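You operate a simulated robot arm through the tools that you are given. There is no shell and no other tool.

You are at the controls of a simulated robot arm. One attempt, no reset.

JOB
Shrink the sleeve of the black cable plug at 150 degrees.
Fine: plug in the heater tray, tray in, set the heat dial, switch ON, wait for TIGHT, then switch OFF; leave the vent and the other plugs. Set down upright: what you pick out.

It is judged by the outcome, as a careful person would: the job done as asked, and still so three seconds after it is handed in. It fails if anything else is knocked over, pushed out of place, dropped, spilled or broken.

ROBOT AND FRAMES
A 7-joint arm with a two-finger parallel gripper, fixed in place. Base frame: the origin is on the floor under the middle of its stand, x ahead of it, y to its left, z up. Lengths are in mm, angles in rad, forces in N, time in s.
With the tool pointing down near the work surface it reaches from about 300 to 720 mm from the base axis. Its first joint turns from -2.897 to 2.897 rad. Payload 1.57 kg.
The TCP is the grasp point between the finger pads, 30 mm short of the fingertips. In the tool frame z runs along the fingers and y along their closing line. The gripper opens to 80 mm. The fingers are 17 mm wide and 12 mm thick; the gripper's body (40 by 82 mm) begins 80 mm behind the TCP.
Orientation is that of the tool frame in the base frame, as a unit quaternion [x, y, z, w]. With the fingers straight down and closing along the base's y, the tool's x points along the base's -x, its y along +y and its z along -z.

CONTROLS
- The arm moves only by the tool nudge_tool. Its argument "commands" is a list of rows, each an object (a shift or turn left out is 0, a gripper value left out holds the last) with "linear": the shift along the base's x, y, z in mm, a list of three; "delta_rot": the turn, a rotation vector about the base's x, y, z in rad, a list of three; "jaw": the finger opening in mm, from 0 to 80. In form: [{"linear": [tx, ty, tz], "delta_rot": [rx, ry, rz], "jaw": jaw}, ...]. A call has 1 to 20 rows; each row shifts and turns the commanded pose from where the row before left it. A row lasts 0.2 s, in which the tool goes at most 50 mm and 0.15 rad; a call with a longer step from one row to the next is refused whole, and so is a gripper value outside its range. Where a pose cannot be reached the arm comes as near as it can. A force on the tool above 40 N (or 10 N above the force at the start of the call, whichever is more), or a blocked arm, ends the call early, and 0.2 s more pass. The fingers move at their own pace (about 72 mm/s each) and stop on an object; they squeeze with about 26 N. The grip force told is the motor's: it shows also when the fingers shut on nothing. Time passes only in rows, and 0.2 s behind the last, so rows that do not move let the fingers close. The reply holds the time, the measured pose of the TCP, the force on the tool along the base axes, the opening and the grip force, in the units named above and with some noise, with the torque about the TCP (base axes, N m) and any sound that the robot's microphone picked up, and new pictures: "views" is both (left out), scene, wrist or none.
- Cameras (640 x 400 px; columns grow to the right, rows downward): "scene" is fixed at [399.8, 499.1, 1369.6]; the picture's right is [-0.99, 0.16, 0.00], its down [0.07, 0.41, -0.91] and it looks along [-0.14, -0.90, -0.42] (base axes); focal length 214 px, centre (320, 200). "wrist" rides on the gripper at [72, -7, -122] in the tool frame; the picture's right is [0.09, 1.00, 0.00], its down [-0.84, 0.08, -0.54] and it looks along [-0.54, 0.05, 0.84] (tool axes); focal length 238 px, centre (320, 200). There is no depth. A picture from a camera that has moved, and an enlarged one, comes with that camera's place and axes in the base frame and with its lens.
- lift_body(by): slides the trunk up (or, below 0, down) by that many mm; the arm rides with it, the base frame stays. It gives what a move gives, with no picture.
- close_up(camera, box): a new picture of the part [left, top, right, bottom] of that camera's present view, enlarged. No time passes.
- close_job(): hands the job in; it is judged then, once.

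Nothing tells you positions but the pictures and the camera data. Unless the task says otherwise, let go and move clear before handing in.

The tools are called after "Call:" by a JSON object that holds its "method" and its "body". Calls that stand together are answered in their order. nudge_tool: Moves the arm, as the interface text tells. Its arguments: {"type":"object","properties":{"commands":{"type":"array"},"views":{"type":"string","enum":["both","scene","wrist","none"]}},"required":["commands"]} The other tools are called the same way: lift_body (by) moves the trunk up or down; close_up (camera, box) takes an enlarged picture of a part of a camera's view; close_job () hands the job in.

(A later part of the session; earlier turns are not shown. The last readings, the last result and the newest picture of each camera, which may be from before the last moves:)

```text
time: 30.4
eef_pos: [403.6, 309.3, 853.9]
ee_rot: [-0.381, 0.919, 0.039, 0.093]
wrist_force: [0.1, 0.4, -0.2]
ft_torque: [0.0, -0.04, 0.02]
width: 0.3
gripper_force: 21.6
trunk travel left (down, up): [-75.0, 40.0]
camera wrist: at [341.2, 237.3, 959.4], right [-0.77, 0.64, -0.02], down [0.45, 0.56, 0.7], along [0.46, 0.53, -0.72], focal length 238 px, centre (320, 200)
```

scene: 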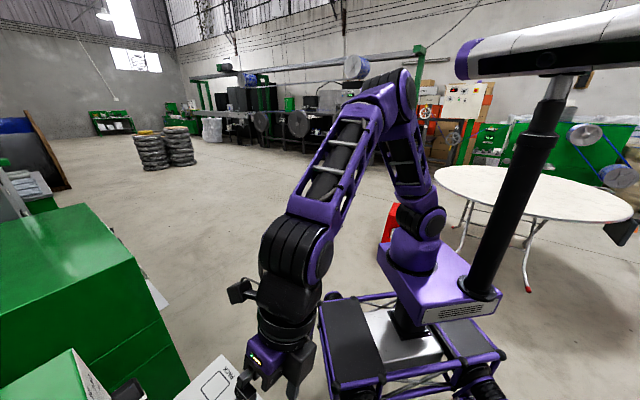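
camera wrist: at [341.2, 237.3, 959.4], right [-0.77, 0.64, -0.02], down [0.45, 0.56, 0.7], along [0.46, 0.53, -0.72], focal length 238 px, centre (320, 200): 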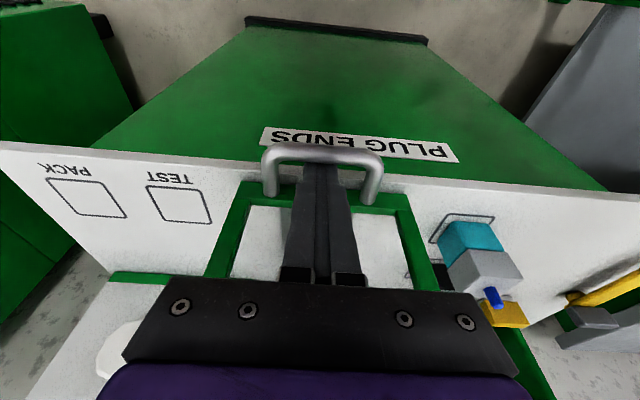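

The drawer is now out about 150 mm with no stop reached. That is enough, so I'll unhook, rise and look at the nest again.

Call:
{"method": "nudge_tool", "body": {"commands": [{"linear": [2.5, 2.5, 0]}, {"linear": [0, 0, 30]}, {"linear": [0, 0, 40]}, {"linear": [0, 0, 45]}, {"linear": [0, 0, 45], "jaw": 80}, {"linear": [21, 21, 20], "delta_rot": [-0.0471, 0.0471, 0]}, {"linear": [21, 21, 0], "delta_rot": [-0.0471, 0.0471, 0]}, {"linear": [21, 21, 0], "delta_rot": [-0.0471, 0.0471, 0]}, {}], "views": "wrist"}}

Call:
{"method": "close_up", "body": {"camera": "wrist", "box": [220, 80, 420, 205]}}

```text
time: 32.4
eef_pos: [469.7, 374.8, 1032.8]
ee_rot: [-0.383, 0.924, 0.0, 0.0]
wrist_force: [0.1, 0.7, -0.7]
ft_torque: [-0.02, 0.05, -0.01]
width: 79.8
gripper_force: 0.0
trunk travel left (down, up): [-75.0, 40.0]
camera wrist: at [423.3, 320.3, 1155.5], right [-0.77, 0.64, 0.0], down [0.54, 0.65, 0.54], along [0.35, 0.42, -0.84], focal length 238 px, centre (320, 200)
```

wrist: 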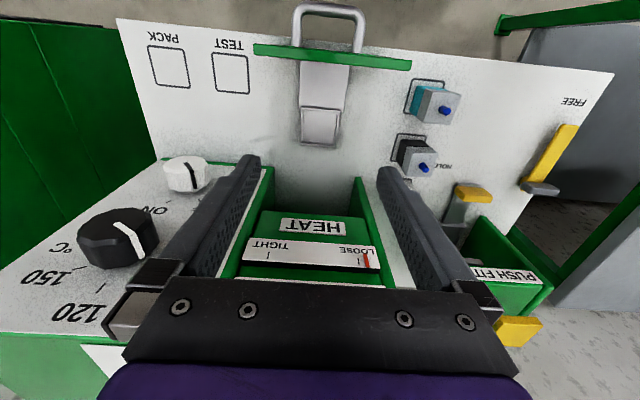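

```text
3.20 times, centred on (320, 142) of wrist
camera zoom: at [423.3, 320.3, 1155.5], right [-0.77, 0.64, 0.0], down [0.54, 0.65, 0.54], along [0.35, 0.42, -0.84], focal length 763 px, centre (320, 384)
```

zoom: 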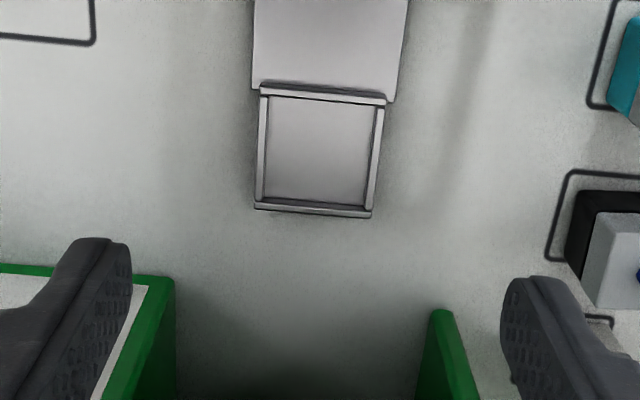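

Call:
{"method": "close_up", "body": {"camera": "wrist", "box": [280, 90, 360, 150]}}

Call:
{"method": "close_up", "body": {"camera": "wrist", "box": [370, 70, 480, 190]}}

```text
6.67 times, centred on (320, 120) of wrist
camera zoom: at [423.3, 320.3, 1155.5], right [-0.77, 0.64, 0.0], down [0.54, 0.65, 0.54], along [0.35, 0.42, -0.84], focal length 1589 px, centre (320, 733)
```

zoom: 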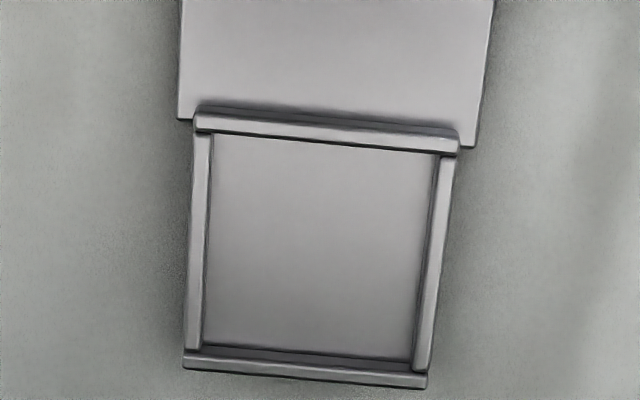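

```text
3.33 times, centred on (425, 130) of wrist
camera zoom: at [423.3, 320.3, 1155.5], right [-0.77, 0.64, 0.0], down [0.54, 0.65, 0.54], along [0.35, 0.42, -0.84], focal length 794 px, centre (-30, 433)
```

zoom: 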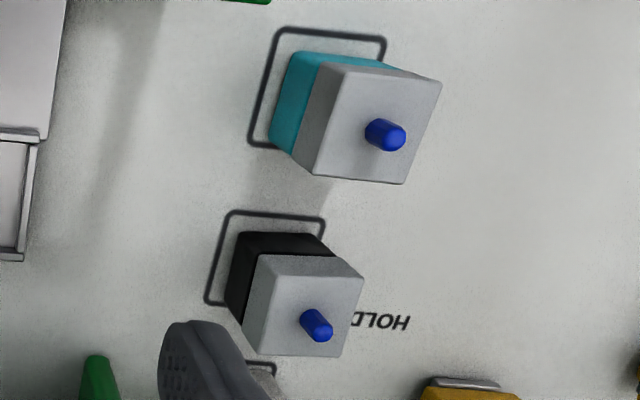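

The nest centre is at about (484, 392), with an opening of about 45 mm that suits the 34 mm plug. I'll move over the black plug at about (404.5, 503) with the fingers opened to 60 and check alignment.

Call:
{"method": "nudge_tool", "body": {"commands": [{"linear": [-16.3, 32, 0], "jaw": 64}, {"linear": [-16.3, 32, 0]}, {"linear": [-16.3, 32, 0]}, {"linear": [-16.3, 32, 0]}, {"linear": [0, 0, -30]}, {"linear": [0, 0, -30]}, {}], "views": "wrist"}}

Call:
{"method": "close_up", "body": {"camera": "wrist", "box": [220, 100, 420, 225]}}

```text
time: 34.0
eef_pos: [405.5, 505.1, 972.2]
ee_rot: [-0.382, 0.924, 0.0, 0.001]
wrist_force: [0.4, 0.6, 0.4]
ft_torque: [-0.02, 0.0, 0.01]
width: 64.1
gripper_force: 0.1
trunk travel left (down, up): [-75.0, 40.0]
camera wrist: at [359.7, 448.7, 1094.7], right [-0.77, 0.64, 0.0], down [0.54, 0.65, 0.54], along [0.35, 0.42, -0.84], focal length 238 px, centre (320, 200)
```

wrist: 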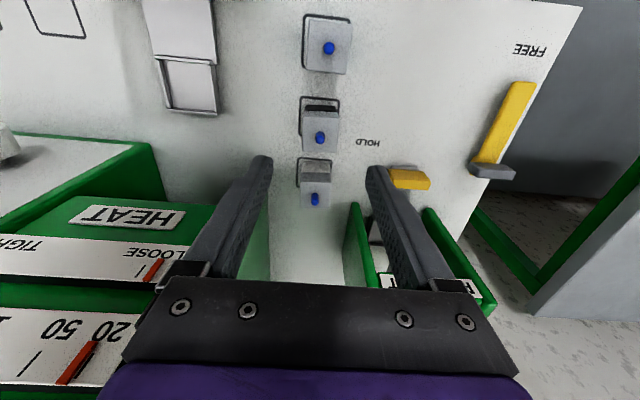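

```text
3.20 times, centred on (320, 162) of wrist
camera zoom: at [359.7, 448.7, 1094.7], right [-0.77, 0.64, 0.0], down [0.54, 0.65, 0.54], along [0.35, 0.42, -0.84], focal length 763 px, centre (320, 320)
```

zoom: 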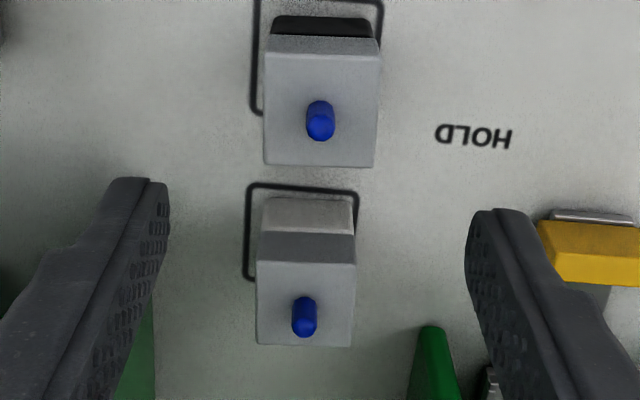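

The black plug is centred between the fingers at N≈641, L≈69.5, yawed about 3°. I'll fine-align and descend to grip with the tips about 18 mm above the bench.

Call:
{"method": "nudge_tool", "body": {"commands": [{"linear": [-1.3, -2.5, -20], "delta_rot": [0, 0, 0.05]}, {"linear": [0, 0, -25]}, {"linear": [0, 0, -25]}, {"linear": [0, 0, -20]}, {}], "views": "wrist"}}

Call:
{"method": "close_up", "body": {"camera": "wrist", "box": [220, 100, 420, 225]}}

```text
time: 35.2
eef_pos: [403.3, 499.8, 883.2]
ee_rot: [-0.406, 0.914, 0.0, 0.0]
wrist_force: [0.3, 0.0, -0.6]
ft_torque: [0.0, -0.03, 0.02]
width: 64.0
gripper_force: 0.0
trunk travel left (down, up): [-75.0, 40.0]
camera wrist: at [360.2, 442.1, 1006.0], right [-0.8, 0.6, 0.0], down [0.5, 0.67, 0.54], along [0.33, 0.43, -0.84], focal length 238 px, centre (320, 200)
```

wrist: 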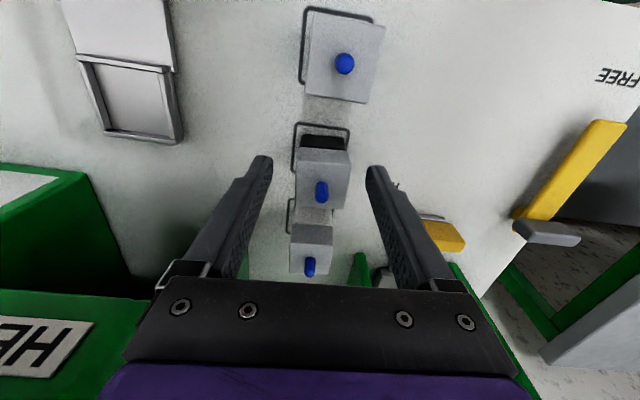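

```text
3.20 times, centred on (320, 162) of wrist
camera zoom: at [360.2, 442.1, 1006.0], right [-0.8, 0.6, 0.0], down [0.5, 0.67, 0.54], along [0.33, 0.43, -0.84], focal length 763 px, centre (320, 320)
```

zoom: 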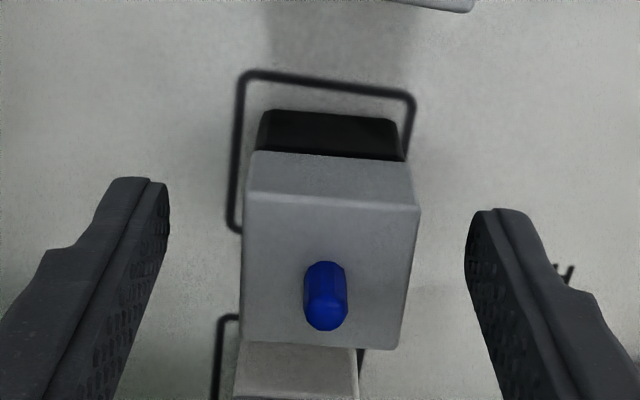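

Call:
{"method": "nudge_tool", "body": {"commands": [{"linear": [0.9, 2.8, -8]}, {"linear": [0, 0, -7]}, {}], "views": "wrist"}}

Call:
{"method": "close_up", "body": {"camera": "wrist", "box": [220, 100, 420, 225]}}

```text
time: 36.0
eef_pos: [403.1, 502.4, 869.6]
ee_rot: [-0.405, 0.914, 0.0, 0.001]
wrist_force: [0.4, 1.0, 0.1]
ft_torque: [0.03, 0.0, -0.01]
width: 63.8
gripper_force: 0.1
trunk travel left (down, up): [-75.0, 40.0]
camera wrist: at [360.1, 444.8, 991.4], right [-0.8, 0.6, 0.0], down [0.5, 0.67, 0.54], along [0.33, 0.43, -0.84], focal length 238 px, centre (320, 200)
```

wrist: 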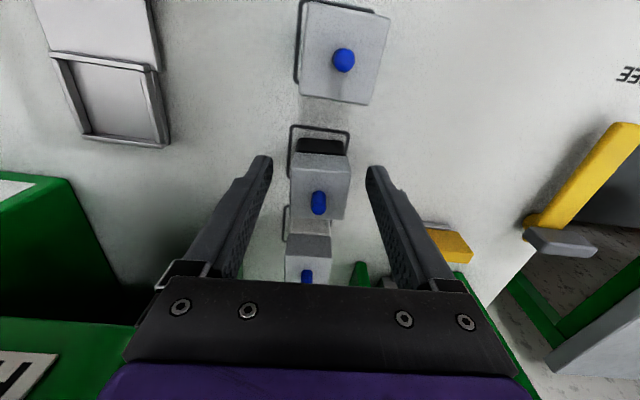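

```text
3.20 times, centred on (320, 162) of wrist
camera zoom: at [360.1, 444.8, 991.4], right [-0.8, 0.6, 0.0], down [0.5, 0.67, 0.54], along [0.33, 0.43, -0.84], focal length 763 px, centre (320, 320)
```

zoom: 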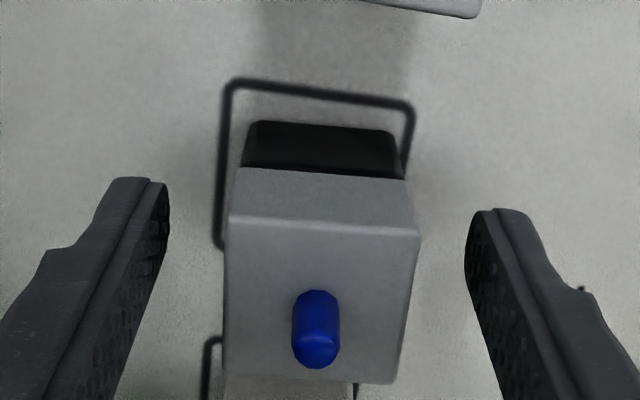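

Centred. Closing the fingers on the plug.

Call:
{"method": "nudge_tool", "body": {"commands": [{"jaw": 20}, {}, {}, {}], "views": "wrist"}}

```text
time: 37.0
eef_pos: [402.9, 503.4, 869.1]
ee_rot: [-0.406, 0.914, 0.0, 0.002]
wrist_force: [0.2, 0.4, -0.9]
ft_torque: [0.03, 0.01, -0.03]
width: 33.2
gripper_force: 26.0
trunk travel left (down, up): [-75.0, 40.0]
camera wrist: at [360.1, 444.8, 991.5], right [-0.8, 0.6, 0.0], down [0.5, 0.67, 0.54], along [0.33, 0.43, -0.84], focal length 238 px, centre (320, 200)
```

wrist: 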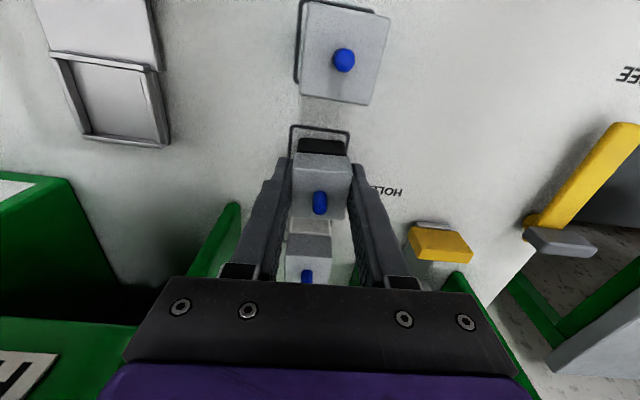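

The plug is held at 33 mm width. Lifting straight up.

Call:
{"method": "nudge_tool", "body": {"commands": [{"linear": [0, 0, 10]}, {"linear": [0, 0, 20]}, {"linear": [0, 0, 30]}, {"linear": [0, 0, 30]}, {}], "views": "wrist"}}

Call:
{"method": "close_up", "body": {"camera": "wrist", "box": [220, 100, 420, 225]}}

```text
time: 38.2
eef_pos: [403.0, 500.7, 960.7]
ee_rot: [-0.406, 0.914, 0.0, 0.001]
wrist_force: [0.7, -0.3, -0.4]
ft_torque: [0.02, 0.03, 0.01]
width: 32.8
gripper_force: 26.1
trunk travel left (down, up): [-75.0, 40.0]
camera wrist: at [360.0, 443.3, 1081.8], right [-0.8, 0.6, 0.0], down [0.5, 0.67, 0.54], along [0.33, 0.43, -0.84], focal length 238 px, centre (320, 200)
```

wrist: 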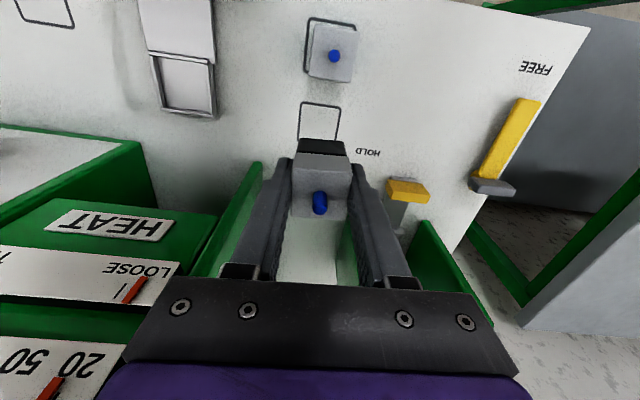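

```text
3.20 times, centred on (320, 162) of wrist
camera zoom: at [360.0, 443.3, 1081.8], right [-0.8, 0.6, 0.0], down [0.5, 0.67, 0.54], along [0.33, 0.43, -0.84], focal length 763 px, centre (320, 320)
```

zoom: 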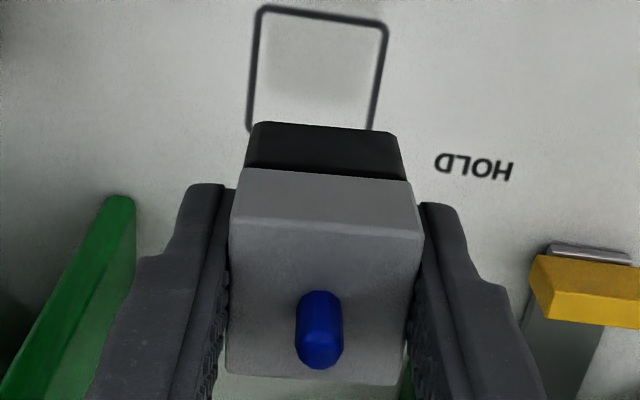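

The plug is up and the outline is empty. I'll back off a little from the heater side, then carry it sideways to above the tray nest.

Call:
{"method": "nudge_tool", "body": {"commands": [{"linear": [-14, -14, 0], "delta_rot": [0, 0, -0.05]}, {"linear": [23.75, -23.75, 0]}, {"linear": [23.75, -23.75, 0]}, {"linear": [23.75, -23.75, 0]}, {"linear": [23.75, -23.75, 0]}, {}], "views": "wrist"}}

Call:
{"method": "close_up", "body": {"camera": "wrist", "box": [220, 100, 420, 225]}}

```text
time: 39.6
eef_pos: [486.2, 391.6, 961.6]
ee_rot: [-0.382, 0.924, 0.0, 0.0]
wrist_force: [-0.1, 0.6, -0.2]
ft_torque: [0.01, -0.01, 0.01]
width: 33.0
gripper_force: 25.8
trunk travel left (down, up): [-75.0, 40.0]
camera wrist: at [439.8, 337.2, 1082.5], right [-0.77, 0.64, 0.0], down [0.54, 0.65, 0.54], along [0.35, 0.42, -0.84], focal length 238 px, centre (320, 200)
```

wrist: 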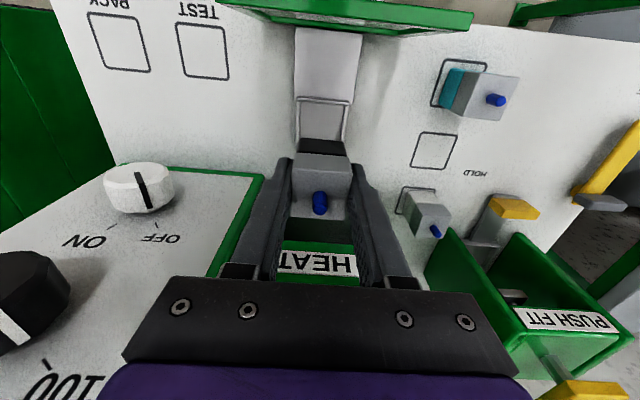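

```text
3.20 times, centred on (320, 162) of wrist
camera zoom: at [439.8, 337.2, 1082.5], right [-0.77, 0.64, 0.0], down [0.54, 0.65, 0.54], along [0.35, 0.42, -0.84], focal length 763 px, centre (320, 320)
```

zoom: 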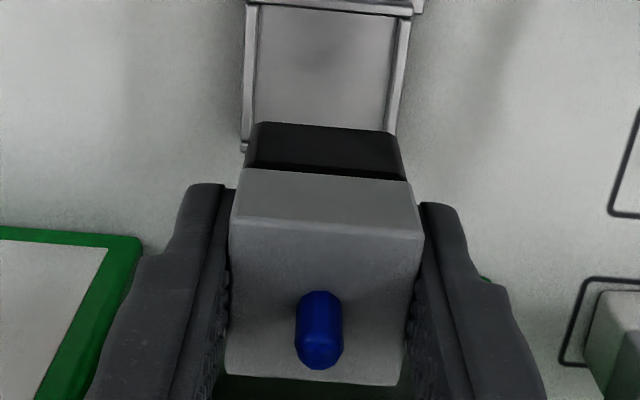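

The nest is at N 597–641 and L≈−65, and the plug hangs right over it. I'll correct by 1–2 mm and lower most of the way.

Call:
{"method": "nudge_tool", "body": {"commands": [{"linear": [-1.6, -0.6, -15]}, {"linear": [0, 0, -20]}, {"linear": [0, 0, -20]}, {"linear": [0, 0, -15]}, {}], "views": "wrist"}}

Call:
{"method": "close_up", "body": {"camera": "wrist", "box": [220, 80, 420, 205]}}

```text
time: 40.8
eef_pos: [482.4, 392.5, 888.3]
ee_rot: [-0.383, 0.924, 0.001, 0.001]
wrist_force: [0.1, 0.0, -0.4]
ft_torque: [-0.06, -0.02, 0.03]
width: 33.3
gripper_force: 26.2
trunk travel left (down, up): [-75.0, 40.0]
camera wrist: at [437.0, 336.7, 1010.9], right [-0.77, 0.64, 0.0], down [0.54, 0.65, 0.54], along [0.35, 0.42, -0.84], focal length 238 px, centre (320, 200)
```

wrist: 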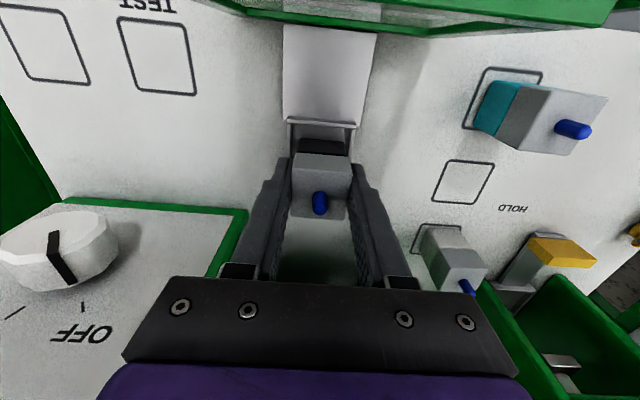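

```text
3.20 times, centred on (320, 142) of wrist
camera zoom: at [437.0, 336.7, 1010.9], right [-0.77, 0.64, 0.0], down [0.54, 0.65, 0.54], along [0.35, 0.42, -0.84], focal length 763 px, centre (320, 384)
```

zoom: 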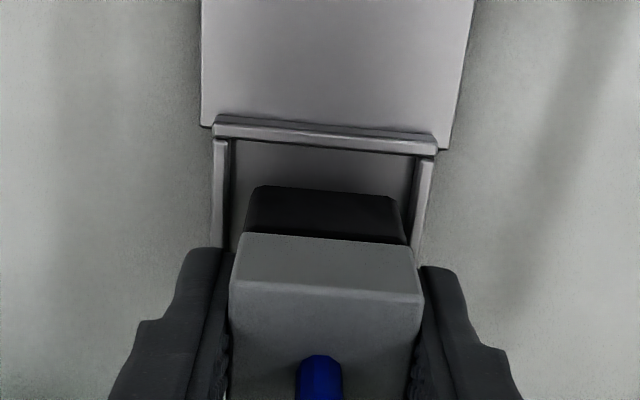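

The plug is aligned inside the nest walls with about 4–7 mm of margin. I'll lower it slowly.

Call:
{"method": "nudge_tool", "body": {"commands": [{"linear": [0, 0, -4]}, {"linear": [0, 0, -4]}, {"linear": [0, 0, -3]}, {"linear": [0, 0, -2]}, {}], "views": "wrist"}}

Call:
{"method": "close_up", "body": {"camera": "wrist", "box": [220, 80, 420, 205]}}

```text
time: 42.0
eef_pos: [482.8, 392.8, 877.6]
ee_rot: [-0.382, 0.924, 0.001, 0.002]
wrist_force: [1.6, -0.1, 13.7]
ft_torque: [-0.12, 0.1, 0.01]
width: 33.0
gripper_force: 25.8
trunk travel left (down, up): [-75.0, 40.0]
camera wrist: at [437.0, 336.9, 999.1], right [-0.77, 0.64, 0.0], down [0.53, 0.64, 0.55], along [0.35, 0.42, -0.84], focal length 238 px, centre (320, 200)
```

wrist: 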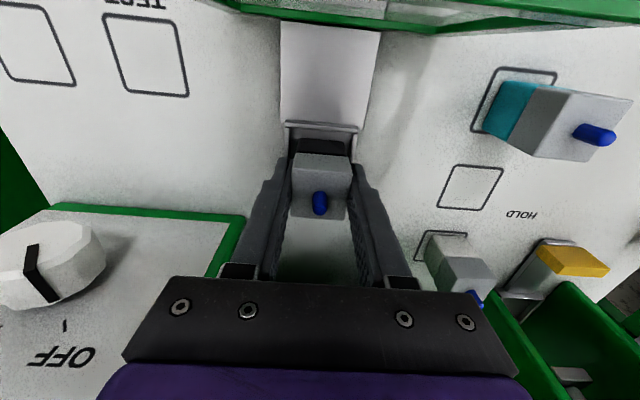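

```text
3.20 times, centred on (320, 142) of wrist
camera zoom: at [437.0, 336.9, 999.1], right [-0.77, 0.64, 0.0], down [0.53, 0.64, 0.55], along [0.35, 0.42, -0.84], focal length 763 px, centre (320, 384)
```

zoom: 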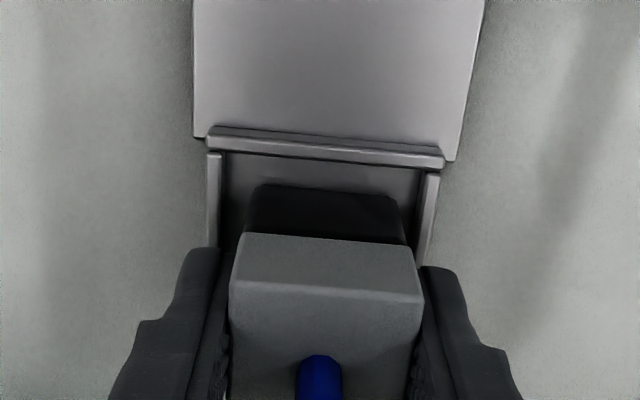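

There is contact at 13.7 N with the plug bottom at about z≈828, the tray floor. I'll relieve the downward push slightly, then open the fingers a little.

Call:
{"method": "nudge_tool", "body": {"commands": [{"linear": [0, 0, 1.5]}, {}], "views": "none"}}

```text
time: 42.6
eef_pos: [483.8, 393.4, 877.9]
ee_rot: [-0.383, 0.924, 0.0, 0.001]
wrist_force: [0.5, -0.8, 10.7]
ft_torque: [0.0, 0.02, 0.04]
width: 33.2
gripper_force: 26.4
trunk travel left (down, up): [-75.0, 40.0]
```

Call:
{"method": "nudge_tool", "body": {"commands": [{"linear": [0, 0, 1.5]}, {}], "views": "none"}}

```text
time: 43.2
eef_pos: [483.6, 393.7, 877.1]
ee_rot: [-0.382, 0.924, 0.0, 0.001]
wrist_force: [0.6, -0.7, 1.3]
ft_torque: [0.0, -0.08, -0.03]
width: 33.2
gripper_force: 26.0
trunk travel left (down, up): [-75.0, 40.0]
```

The push is now about zero and the plug is resting. Opening the fingers.

Call:
{"method": "nudge_tool", "body": {"commands": [{"jaw": 45}, {"jaw": 60}, {}, {}], "views": "wrist"}}

Call:
{"method": "close_up", "body": {"camera": "wrist", "box": [220, 80, 420, 205]}}

```text
time: 44.2
eef_pos: [484.0, 393.9, 878.1]
ee_rot: [-0.382, 0.924, 0.0, 0.001]
wrist_force: [0.1, -0.2, -0.1]
ft_torque: [0.06, -0.05, -0.02]
width: 59.9
gripper_force: 0.0
trunk travel left (down, up): [-75.0, 40.0]
camera wrist: at [437.4, 337.5, 1000.1], right [-0.77, 0.64, 0.0], down [0.54, 0.65, 0.54], along [0.35, 0.42, -0.84], focal length 238 px, centre (320, 200)
```

wrist: 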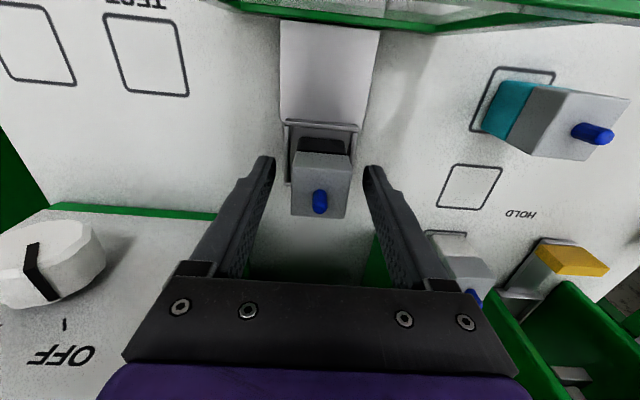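

```text
3.20 times, centred on (320, 142) of wrist
camera zoom: at [437.4, 337.5, 1000.1], right [-0.77, 0.64, 0.0], down [0.54, 0.65, 0.54], along [0.35, 0.42, -0.84], focal length 763 px, centre (320, 384)
```

zoom: 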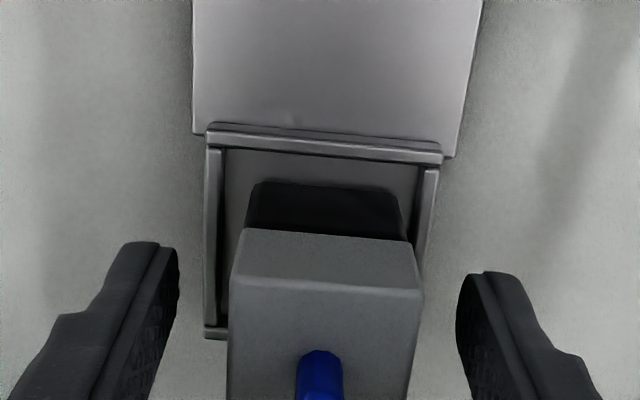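

The plug stands upright in the nest. I'll rise straight up and verify from above.

Call:
{"method": "nudge_tool", "body": {"commands": [{"linear": [0, 0, 15]}, {"linear": [0, 0, 30]}, {"linear": [0, 0, 40]}, {"linear": [0, 0, 40]}, {"linear": [0, 0, 30]}, {}], "views": "wrist"}}

Call:
{"method": "close_up", "body": {"camera": "wrist", "box": [260, 80, 380, 155]}}

```text
time: 45.6
eef_pos: [481.3, 392.8, 1035.2]
ee_rot: [-0.383, 0.924, -0.001, 0.001]
wrist_force: [-0.7, -0.6, -0.8]
ft_torque: [0.01, 0.02, 0.01]
width: 60.2
gripper_force: 0.0
trunk travel left (down, up): [-75.0, 40.0]
camera wrist: at [435.6, 337.2, 1157.6], right [-0.77, 0.64, 0.0], down [0.54, 0.65, 0.54], along [0.35, 0.42, -0.84], focal length 238 px, centre (320, 200)
```

wrist: 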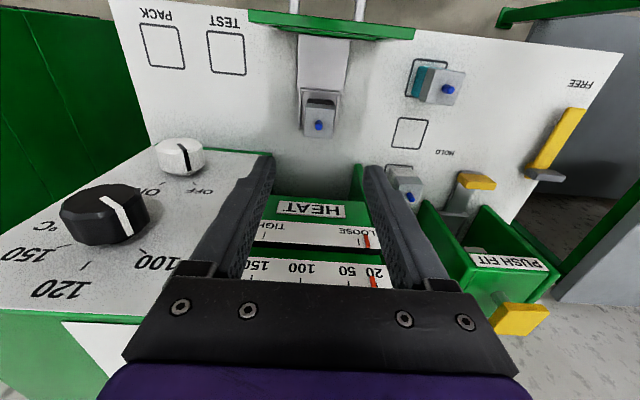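

```text
5.33 times, centred on (320, 118) of wrist
camera zoom: at [435.6, 337.2, 1157.6], right [-0.77, 0.64, 0.0], down [0.54, 0.65, 0.54], along [0.35, 0.42, -0.84], focal length 1271 px, centre (320, 640)
```

zoom: 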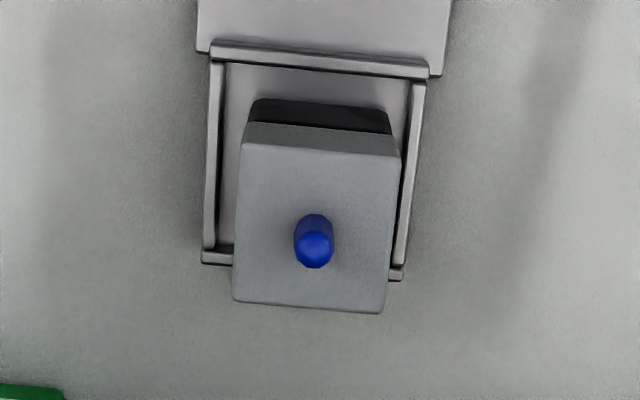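

The plug sits properly in the nest. Next I'll push the drawer in by going back inside the U-handle with closed fingers, tilted more so the wrist stays clear of the gauges, and pushing on the plate.

Call:
{"method": "nudge_tool", "body": {"commands": [{"linear": [-25.7, -27.1, 0], "delta_rot": [0.0825, -0.0825, 0], "jaw": 0}, {"linear": [-25.7, -27.1, 0], "delta_rot": [0.0825, -0.0825, 0]}, {"linear": [-25.8, -27.1, 0], "delta_rot": [0.0825, -0.0825, 0]}, {}, {"linear": [0, 0, -35]}, {"linear": [0, 0, -35]}, {"linear": [0, 0, -35]}, {"linear": [0, 0, -30]}, {}], "views": "wrist"}}

Call:
{"method": "close_up", "body": {"camera": "wrist", "box": [220, 90, 420, 215]}}

```text
time: 47.6
eef_pos: [404.0, 311.6, 896.4]
ee_rot: [-0.377, 0.91, 0.067, 0.161]
wrist_force: [-0.5, -0.2, -0.1]
ft_torque: [0.01, -0.04, 0.01]
width: 0.1
gripper_force: 21.2
trunk travel left (down, up): [-75.0, 40.0]
camera wrist: at [332.5, 229.3, 987.7], right [-0.77, 0.64, -0.03], down [0.37, 0.48, 0.8], along [0.53, 0.6, -0.6], focal length 238 px, centre (320, 200)
```

wrist: 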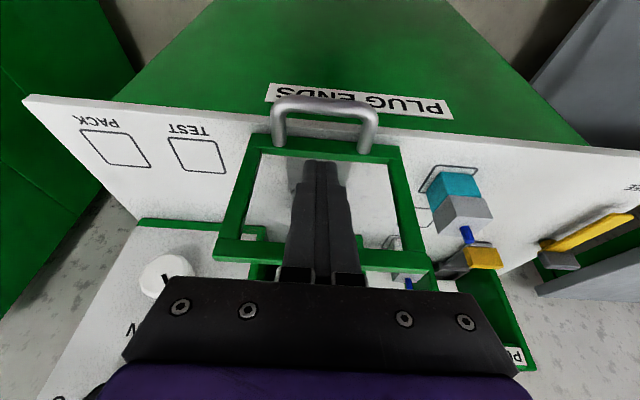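

```text
3.20 times, centred on (320, 152) of wrist
camera zoom: at [332.5, 229.3, 987.7], right [-0.77, 0.64, -0.03], down [0.37, 0.48, 0.8], along [0.53, 0.6, -0.6], focal length 763 px, centre (320, 352)
```

zoom: 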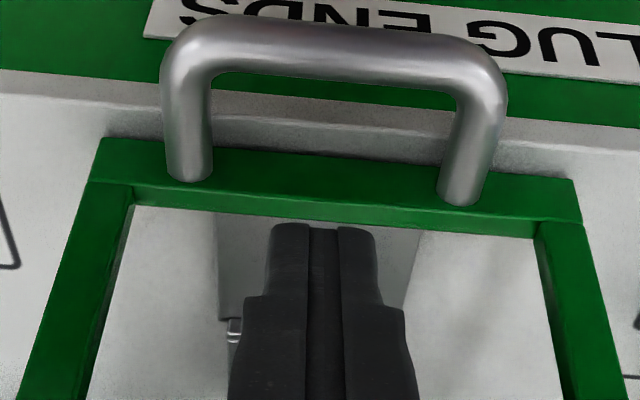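

Call:
{"method": "nudge_tool", "body": {"commands": [{"linear": [0, 0, -14]}, {"linear": [0, 0, -12]}, {"linear": [0, 0, -10]}, {"linear": [0, 0, -6]}, {}], "views": "wrist"}}

Call:
{"method": "close_up", "body": {"camera": "wrist", "box": [220, 90, 420, 215]}}

```text
time: 48.8
eef_pos: [407.1, 312.3, 856.2]
ee_rot: [-0.376, 0.91, 0.066, 0.161]
wrist_force: [0.0, 0.9, 0.3]
ft_torque: [-0.02, -0.02, 0.05]
width: 0.0
gripper_force: 21.6
trunk travel left (down, up): [-75.0, 40.0]
camera wrist: at [333.9, 229.6, 946.4], right [-0.77, 0.64, -0.03], down [0.37, 0.48, 0.8], along [0.53, 0.6, -0.6], focal length 238 px, centre (320, 200)
```

wrist: 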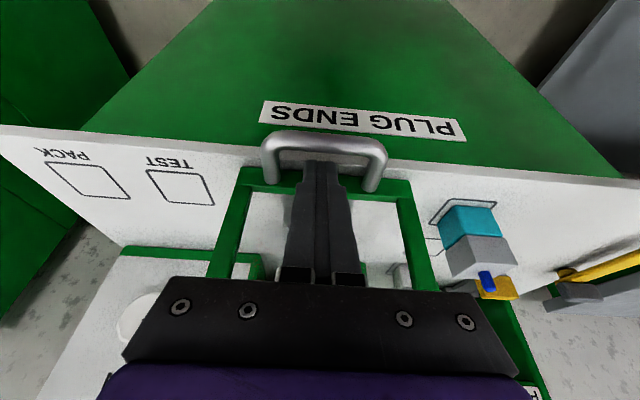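

```text
3.20 times, centred on (320, 152) of wrist
camera zoom: at [333.9, 229.6, 946.4], right [-0.77, 0.64, -0.03], down [0.37, 0.48, 0.8], along [0.53, 0.6, -0.6], focal length 763 px, centre (320, 352)
```

zoom: 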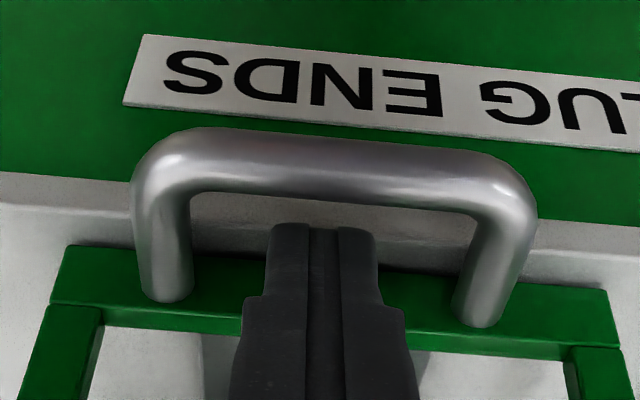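

I'm in the U with the tips ahead of the bar. I'll push the drawer in slowly so the plug stays put.

Call:
{"method": "nudge_tool", "body": {"commands": [{"linear": [2.5, 2.5, 0]}, {"linear": [2.5, 2.5, 0]}, {"linear": [2.5, 2.5, 0]}, {"linear": [2.5, 2.5, 0]}, {"linear": [3, 3, 0]}, {"linear": [3, 3, 0]}, {"linear": [3, 3, 0]}, {"linear": [3, 3, 0]}, {"linear": [3, 3, 0]}, {"linear": [3, 3, 0]}, {"linear": [3, 3, 0]}, {"linear": [3, 3, 0]}, {}], "views": "wrist"}}

```text
time: 51.6
eef_pos: [440.2, 346.1, 856.2]
ee_rot: [-0.377, 0.91, 0.067, 0.162]
wrist_force: [0.1, 0.3, 0.5]
ft_torque: [-0.02, -0.06, 0.0]
width: 0.0
gripper_force: 21.1
trunk travel left (down, up): [-75.0, 40.0]
camera wrist: at [367.4, 263.3, 946.5], right [-0.77, 0.64, -0.03], down [0.37, 0.48, 0.8], along [0.53, 0.6, -0.6], focal length 238 px, centre (320, 200)
```

wrist: 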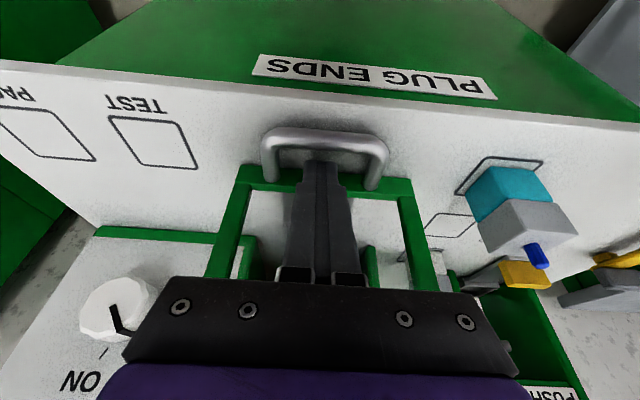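

Call:
{"method": "nudge_tool", "body": {"commands": [{"linear": [3, 3, 0]}, {"linear": [3, 3, 0]}, {"linear": [3, 3, 0]}, {"linear": [3, 3, 0]}, {"linear": [3, 3, 0]}, {"linear": [3, 3, 0]}, {"linear": [3, 3, 0]}, {"linear": [3, 3, 0]}, {"linear": [3, 3, 0]}, {"linear": [3, 3, 0]}, {"linear": [3, 3, 0]}, {"linear": [3, 3, 0]}, {"linear": [3, 3, 0]}, {}], "views": "wrist"}}

Call:
{"method": "close_up", "body": {"camera": "wrist", "box": [200, 110, 440, 285]}}

```text
time: 54.6
eef_pos: [478.4, 384.0, 857.4]
ee_rot: [-0.377, 0.91, 0.067, 0.161]
wrist_force: [0.1, 0.5, -0.2]
ft_torque: [-0.03, 0.04, 0.01]
width: 0.1
gripper_force: 21.4
trunk travel left (down, up): [-75.0, 40.0]
camera wrist: at [406.3, 302.9, 946.7], right [-0.77, 0.64, -0.03], down [0.37, 0.48, 0.8], along [0.53, 0.6, -0.6], focal length 238 px, centre (320, 200)
```

wrist: 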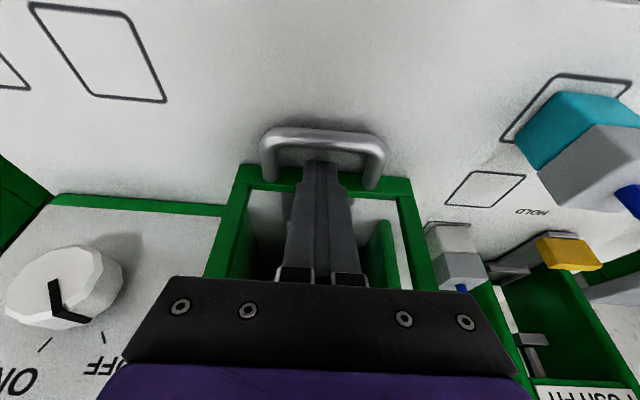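

```text
2.29 times, centred on (320, 198) of wrist
camera zoom: at [406.3, 302.9, 946.7], right [-0.77, 0.64, -0.03], down [0.37, 0.48, 0.8], along [0.53, 0.6, -0.6], focal length 545 px, centre (320, 206)
```

zoom: 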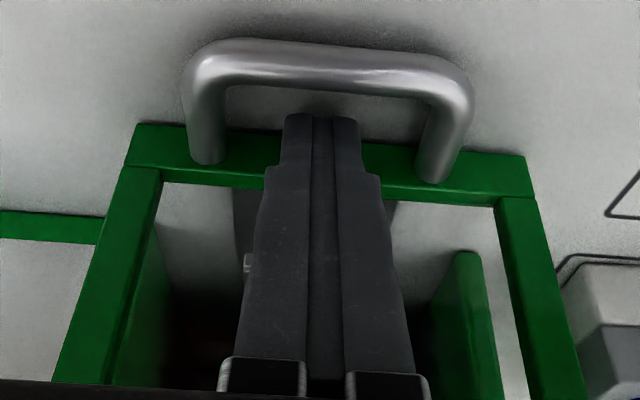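

Call:
{"method": "nudge_tool", "body": {"commands": [{"linear": [3, 3, 0]}, {"linear": [3, 3, 0]}, {"linear": [3, 3, 0]}, {"linear": [3, 3, 0]}, {"linear": [3, 3, 0]}, {"linear": [3, 3, 0]}, {"linear": [3, 3, 0]}, {"linear": [3, 3, 0]}, {"linear": [3, 3, 0]}, {}], "views": "wrist"}}

Call:
{"method": "close_up", "body": {"camera": "wrist", "box": [180, 110, 440, 285]}}

```text
time: 56.8
eef_pos: [505.8, 409.7, 857.3]
ee_rot: [-0.377, 0.91, 0.068, 0.162]
wrist_force: [-0.3, 0.2, -0.5]
ft_torque: [-0.01, -0.03, 0.0]
width: 0.0
gripper_force: 21.4
trunk travel left (down, up): [-75.0, 40.0]
camera wrist: at [433.3, 328.8, 947.2], right [-0.77, 0.64, -0.03], down [0.37, 0.48, 0.8], along [0.53, 0.6, -0.6], focal length 238 px, centre (320, 200)
```

wrist: 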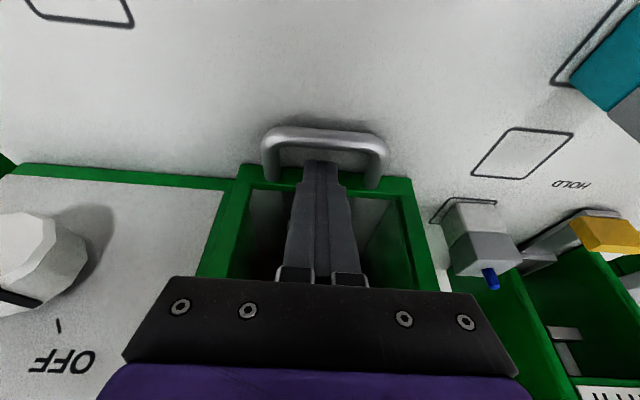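

```text
2.29 times, centred on (310, 198) of wrist
camera zoom: at [433.3, 328.8, 947.2], right [-0.77, 0.64, -0.03], down [0.37, 0.48, 0.8], along [0.53, 0.6, -0.6], focal length 545 px, centre (343, 206)
```

zoom: 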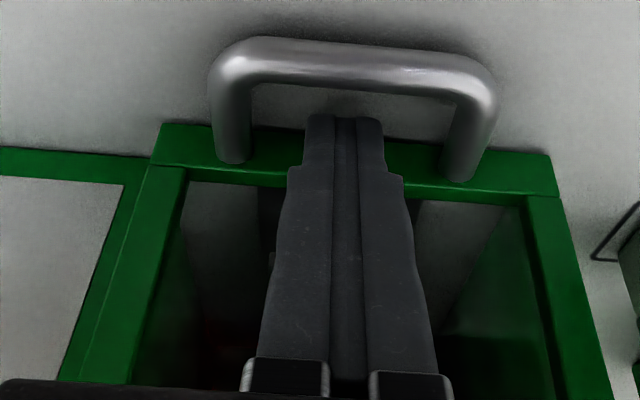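

Call:
{"method": "nudge_tool", "body": {"commands": [{"linear": [1.6, 1.6, 0]}, {"linear": [1.6, 1.6, 0]}, {"linear": [1.6, 1.6, 0]}, {"linear": [1.6, 1.6, 0]}, {"linear": [1.6, 1.6, 0]}, {}], "views": "wrist"}}

Call:
{"method": "close_up", "body": {"camera": "wrist", "box": [180, 110, 440, 285]}}

```text
time: 58.2
eef_pos: [512.8, 418.9, 857.0]
ee_rot: [-0.377, 0.91, 0.067, 0.162]
wrist_force: [-0.3, 0.3, 0.1]
ft_torque: [0.02, 0.01, 0.0]
width: 0.0
gripper_force: 21.4
trunk travel left (down, up): [-75.0, 40.0]
camera wrist: at [441.2, 337.1, 946.8], right [-0.77, 0.64, -0.03], down [0.37, 0.48, 0.8], along [0.53, 0.6, -0.6], focal length 238 px, centre (320, 200)
```

wrist: 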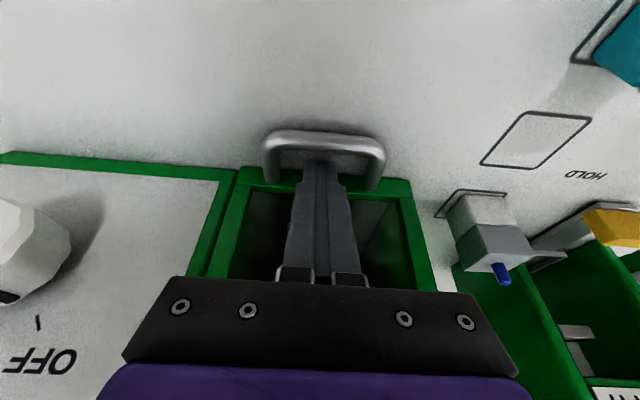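

```text
2.29 times, centred on (310, 198) of wrist
camera zoom: at [441.2, 337.1, 946.8], right [-0.77, 0.64, -0.03], down [0.37, 0.48, 0.8], along [0.53, 0.6, -0.6], focal length 545 px, centre (343, 206)
```

zoom: 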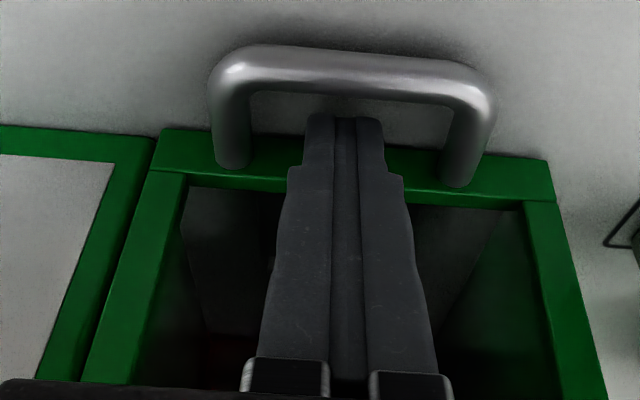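

Call:
{"method": "nudge_tool", "body": {"commands": [{"linear": [1.4, 1.4, 0]}, {"linear": [1.4, 1.4, 0]}, {"linear": [1.4, 1.4, 0]}, {}], "views": "wrist"}}

Call:
{"method": "close_up", "body": {"camera": "wrist", "box": [180, 110, 440, 285]}}

```text
time: 59.2
eef_pos: [517.2, 420.8, 857.3]
ee_rot: [-0.377, 0.91, 0.065, 0.159]
wrist_force: [-24.1, -22.8, 6.1]
ft_torque: [-0.65, 0.39, 0.0]
width: 0.1
gripper_force: 21.1
trunk travel left (down, up): [-75.0, 40.0]
camera wrist: at [443.8, 339.3, 947.4], right [-0.77, 0.64, -0.03], down [0.37, 0.48, 0.79], along [0.52, 0.6, -0.61], focal length 238 px, centre (320, 200)
```

wrist: 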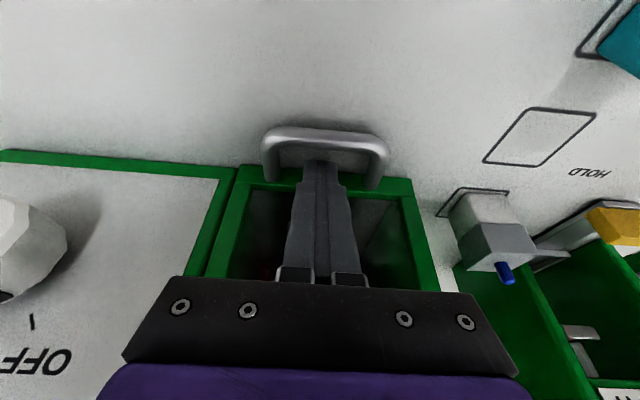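

```text
2.29 times, centred on (310, 198) of wrist
camera zoom: at [443.8, 339.3, 947.4], right [-0.77, 0.64, -0.03], down [0.37, 0.48, 0.79], along [0.52, 0.6, -0.61], focal length 545 px, centre (343, 206)
```

zoom: 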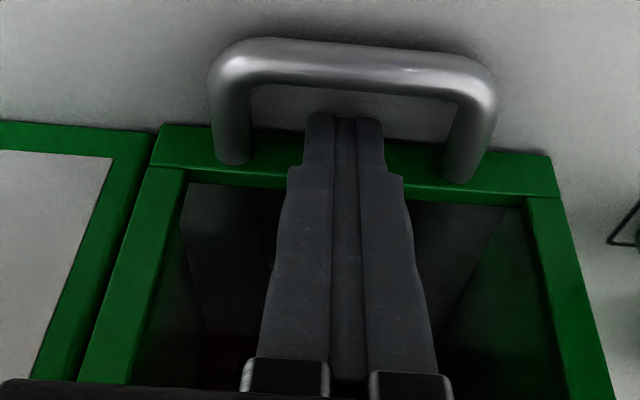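

There is a firm 33 N stop, so the drawer is fully in. I'll back off a few mm inside the U, then rise out and step back for a look.

Call:
{"method": "nudge_tool", "body": {"commands": [{"linear": [-1.8, -1.8, 0]}, {"linear": [-1.8, -1.8, 0]}, {"linear": [0, 0, 15]}, {"linear": [0, 0, 25]}, {"linear": [-10, -10, 30]}, {"linear": [-30, -30, 20]}, {"linear": [-30, -30, 10]}, {"linear": [-30, -30, 10]}, {}], "views": "wrist"}}

Call:
{"method": "close_up", "body": {"camera": "wrist", "box": [220, 90, 420, 215]}}

```text
time: 61.2
eef_pos: [413.0, 321.5, 967.3]
ee_rot: [-0.376, 0.91, 0.067, 0.162]
wrist_force: [0.0, -0.7, 1.0]
ft_torque: [-0.03, -0.03, -0.01]
width: 0.1
gripper_force: 21.6
trunk travel left (down, up): [-75.0, 40.0]
camera wrist: at [341.1, 239.4, 1057.1], right [-0.77, 0.64, -0.03], down [0.37, 0.48, 0.8], along [0.53, 0.6, -0.6], focal length 238 px, centre (320, 200)
```

wrist: 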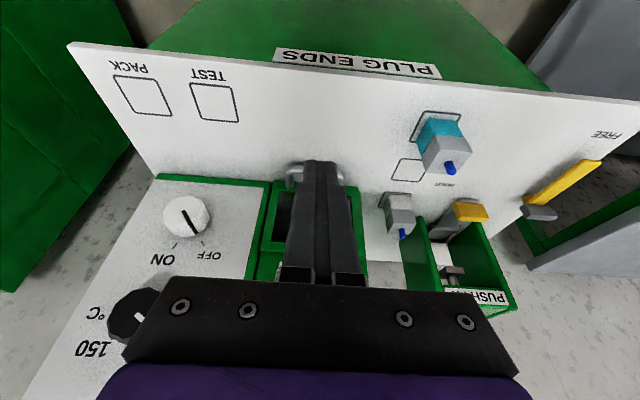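

```text
3.20 times, centred on (320, 152) of wrist
camera zoom: at [341.1, 239.4, 1057.1], right [-0.77, 0.64, -0.03], down [0.37, 0.48, 0.8], along [0.53, 0.6, -0.6], focal length 763 px, centre (320, 352)
```

zoom: 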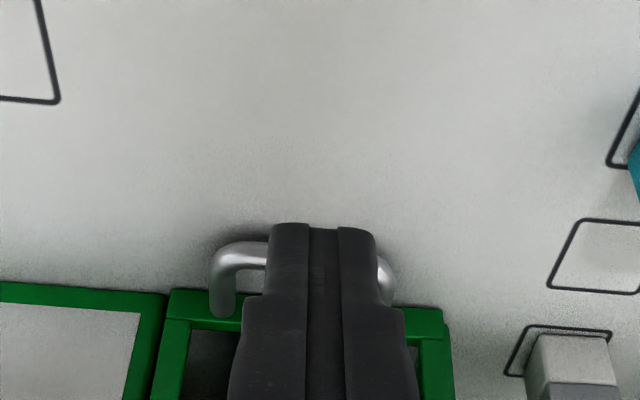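

The drawer is closed with the plug inside. For the dial, I'll bring the tool horizontal facing the panel, at a standoff in front of the dial, and roll the fingers to straddle the knob away from its pointer.

Call:
{"method": "nudge_tool", "body": {"commands": [{"linear": [11.8, -11.8, 5], "delta_rot": [0.096, -0.096, 0], "jaw": 70}, {"linear": [11.8, -11.8, 5], "delta_rot": [0.096, -0.096, 0]}, {"linear": [11.8, -11.8, 5], "delta_rot": [0.096, -0.096, 0]}, {"linear": [11.8, -11.8, 5], "delta_rot": [0.096, -0.096, 0]}, {"linear": [11.8, -11.8, 5], "delta_rot": [0.096, -0.096, 0]}, {"linear": [11.8, -11.8, 5], "delta_rot": [0.096, -0.096, 0]}, {"linear": [11.8, -11.8, 5], "delta_rot": [0.096, -0.096, 0]}, {"linear": [11.8, -11.8, 5], "delta_rot": [0.096, -0.096, 0]}, {"linear": [11.8, -11.8, 5], "delta_rot": [0.096, -0.096, 0]}, {}], "views": "both"}}

```text
time: 63.4
eef_pos: [521.7, 213.4, 1011.5]
ee_rot: [-0.269, 0.652, 0.271, 0.655]
wrist_force: [-0.5, -0.2, 0.4]
ft_torque: [-0.01, -0.01, 0.0]
width: 70.1
gripper_force: 0.0
trunk travel left (down, up): [-75.0, 40.0]
camera wrist: at [440.4, 122.7, 938.8], right [-0.7, 0.7, -0.09], down [-0.44, -0.33, 0.83], along [0.56, 0.63, 0.54], focal length 238 px, centre (320, 200)
```

scene: 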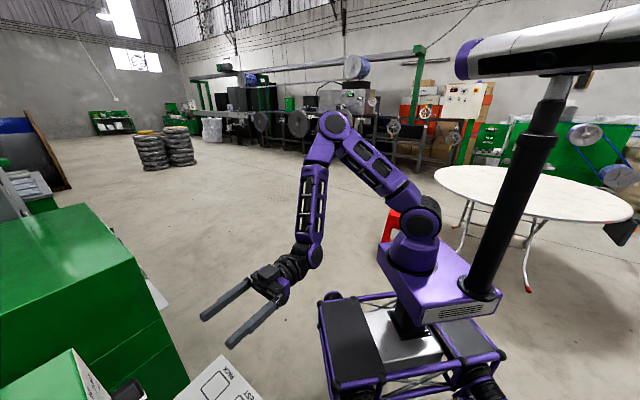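
wrist: 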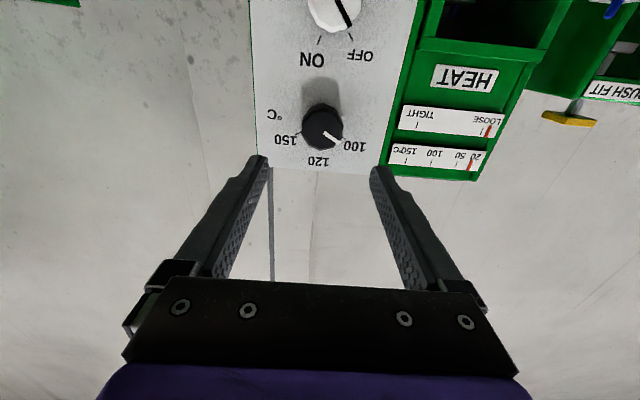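

Call:
{"method": "close_up", "body": {"camera": "wrist", "box": [260, 80, 388, 180]}}

Call:
{"method": "close_up", "body": {"camera": "wrist", "box": [280, 0, 408, 80]}}

Call:
{"method": "close_up", "body": {"camera": "wrist", "box": [380, 60, 508, 180]}}

```text
4.00 times, centred on (324, 130) of wrist
camera zoom: at [440.4, 122.7, 938.8], right [-0.7, 0.7, -0.09], down [-0.44, -0.33, 0.83], along [0.56, 0.63, 0.54], focal length 953 px, centre (304, 480)
```

zoom: 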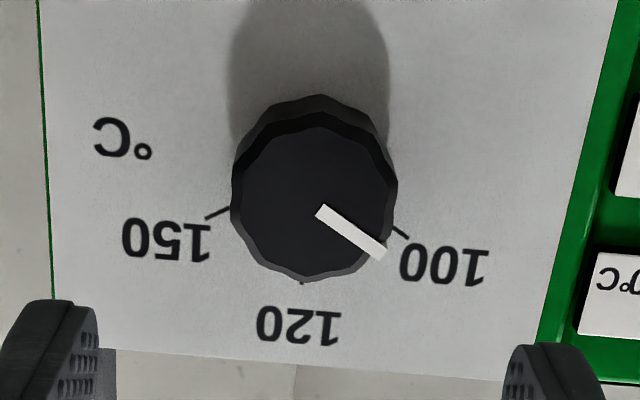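

```text
5.00 times, centred on (344, 40) of wrist
camera zoom: at [440.4, 122.7, 938.8], right [-0.7, 0.7, -0.09], down [-0.44, -0.33, 0.83], along [0.56, 0.63, 0.54], focal length 1192 px, centre (200, 1000)
```

zoom: 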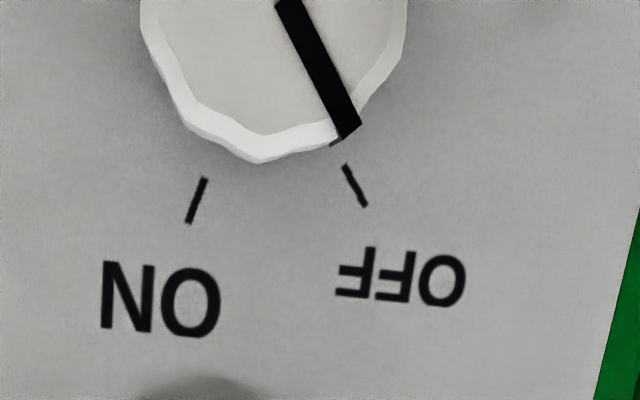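

```text
3.33 times, centred on (444, 120) of wrist
camera zoom: at [440.4, 122.7, 938.8], right [-0.7, 0.7, -0.09], down [-0.44, -0.33, 0.83], along [0.56, 0.63, 0.54], focal length 794 px, centre (-93, 467)
```

zoom: 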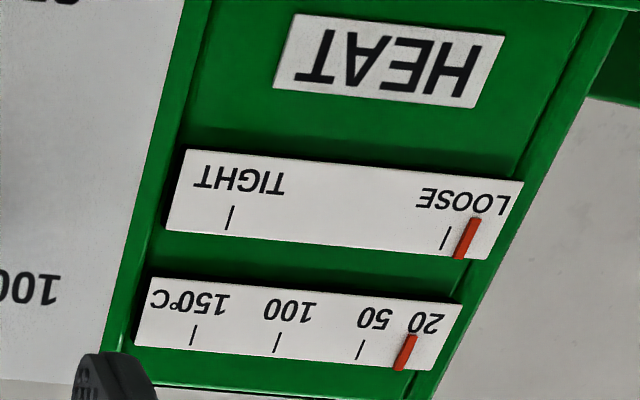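

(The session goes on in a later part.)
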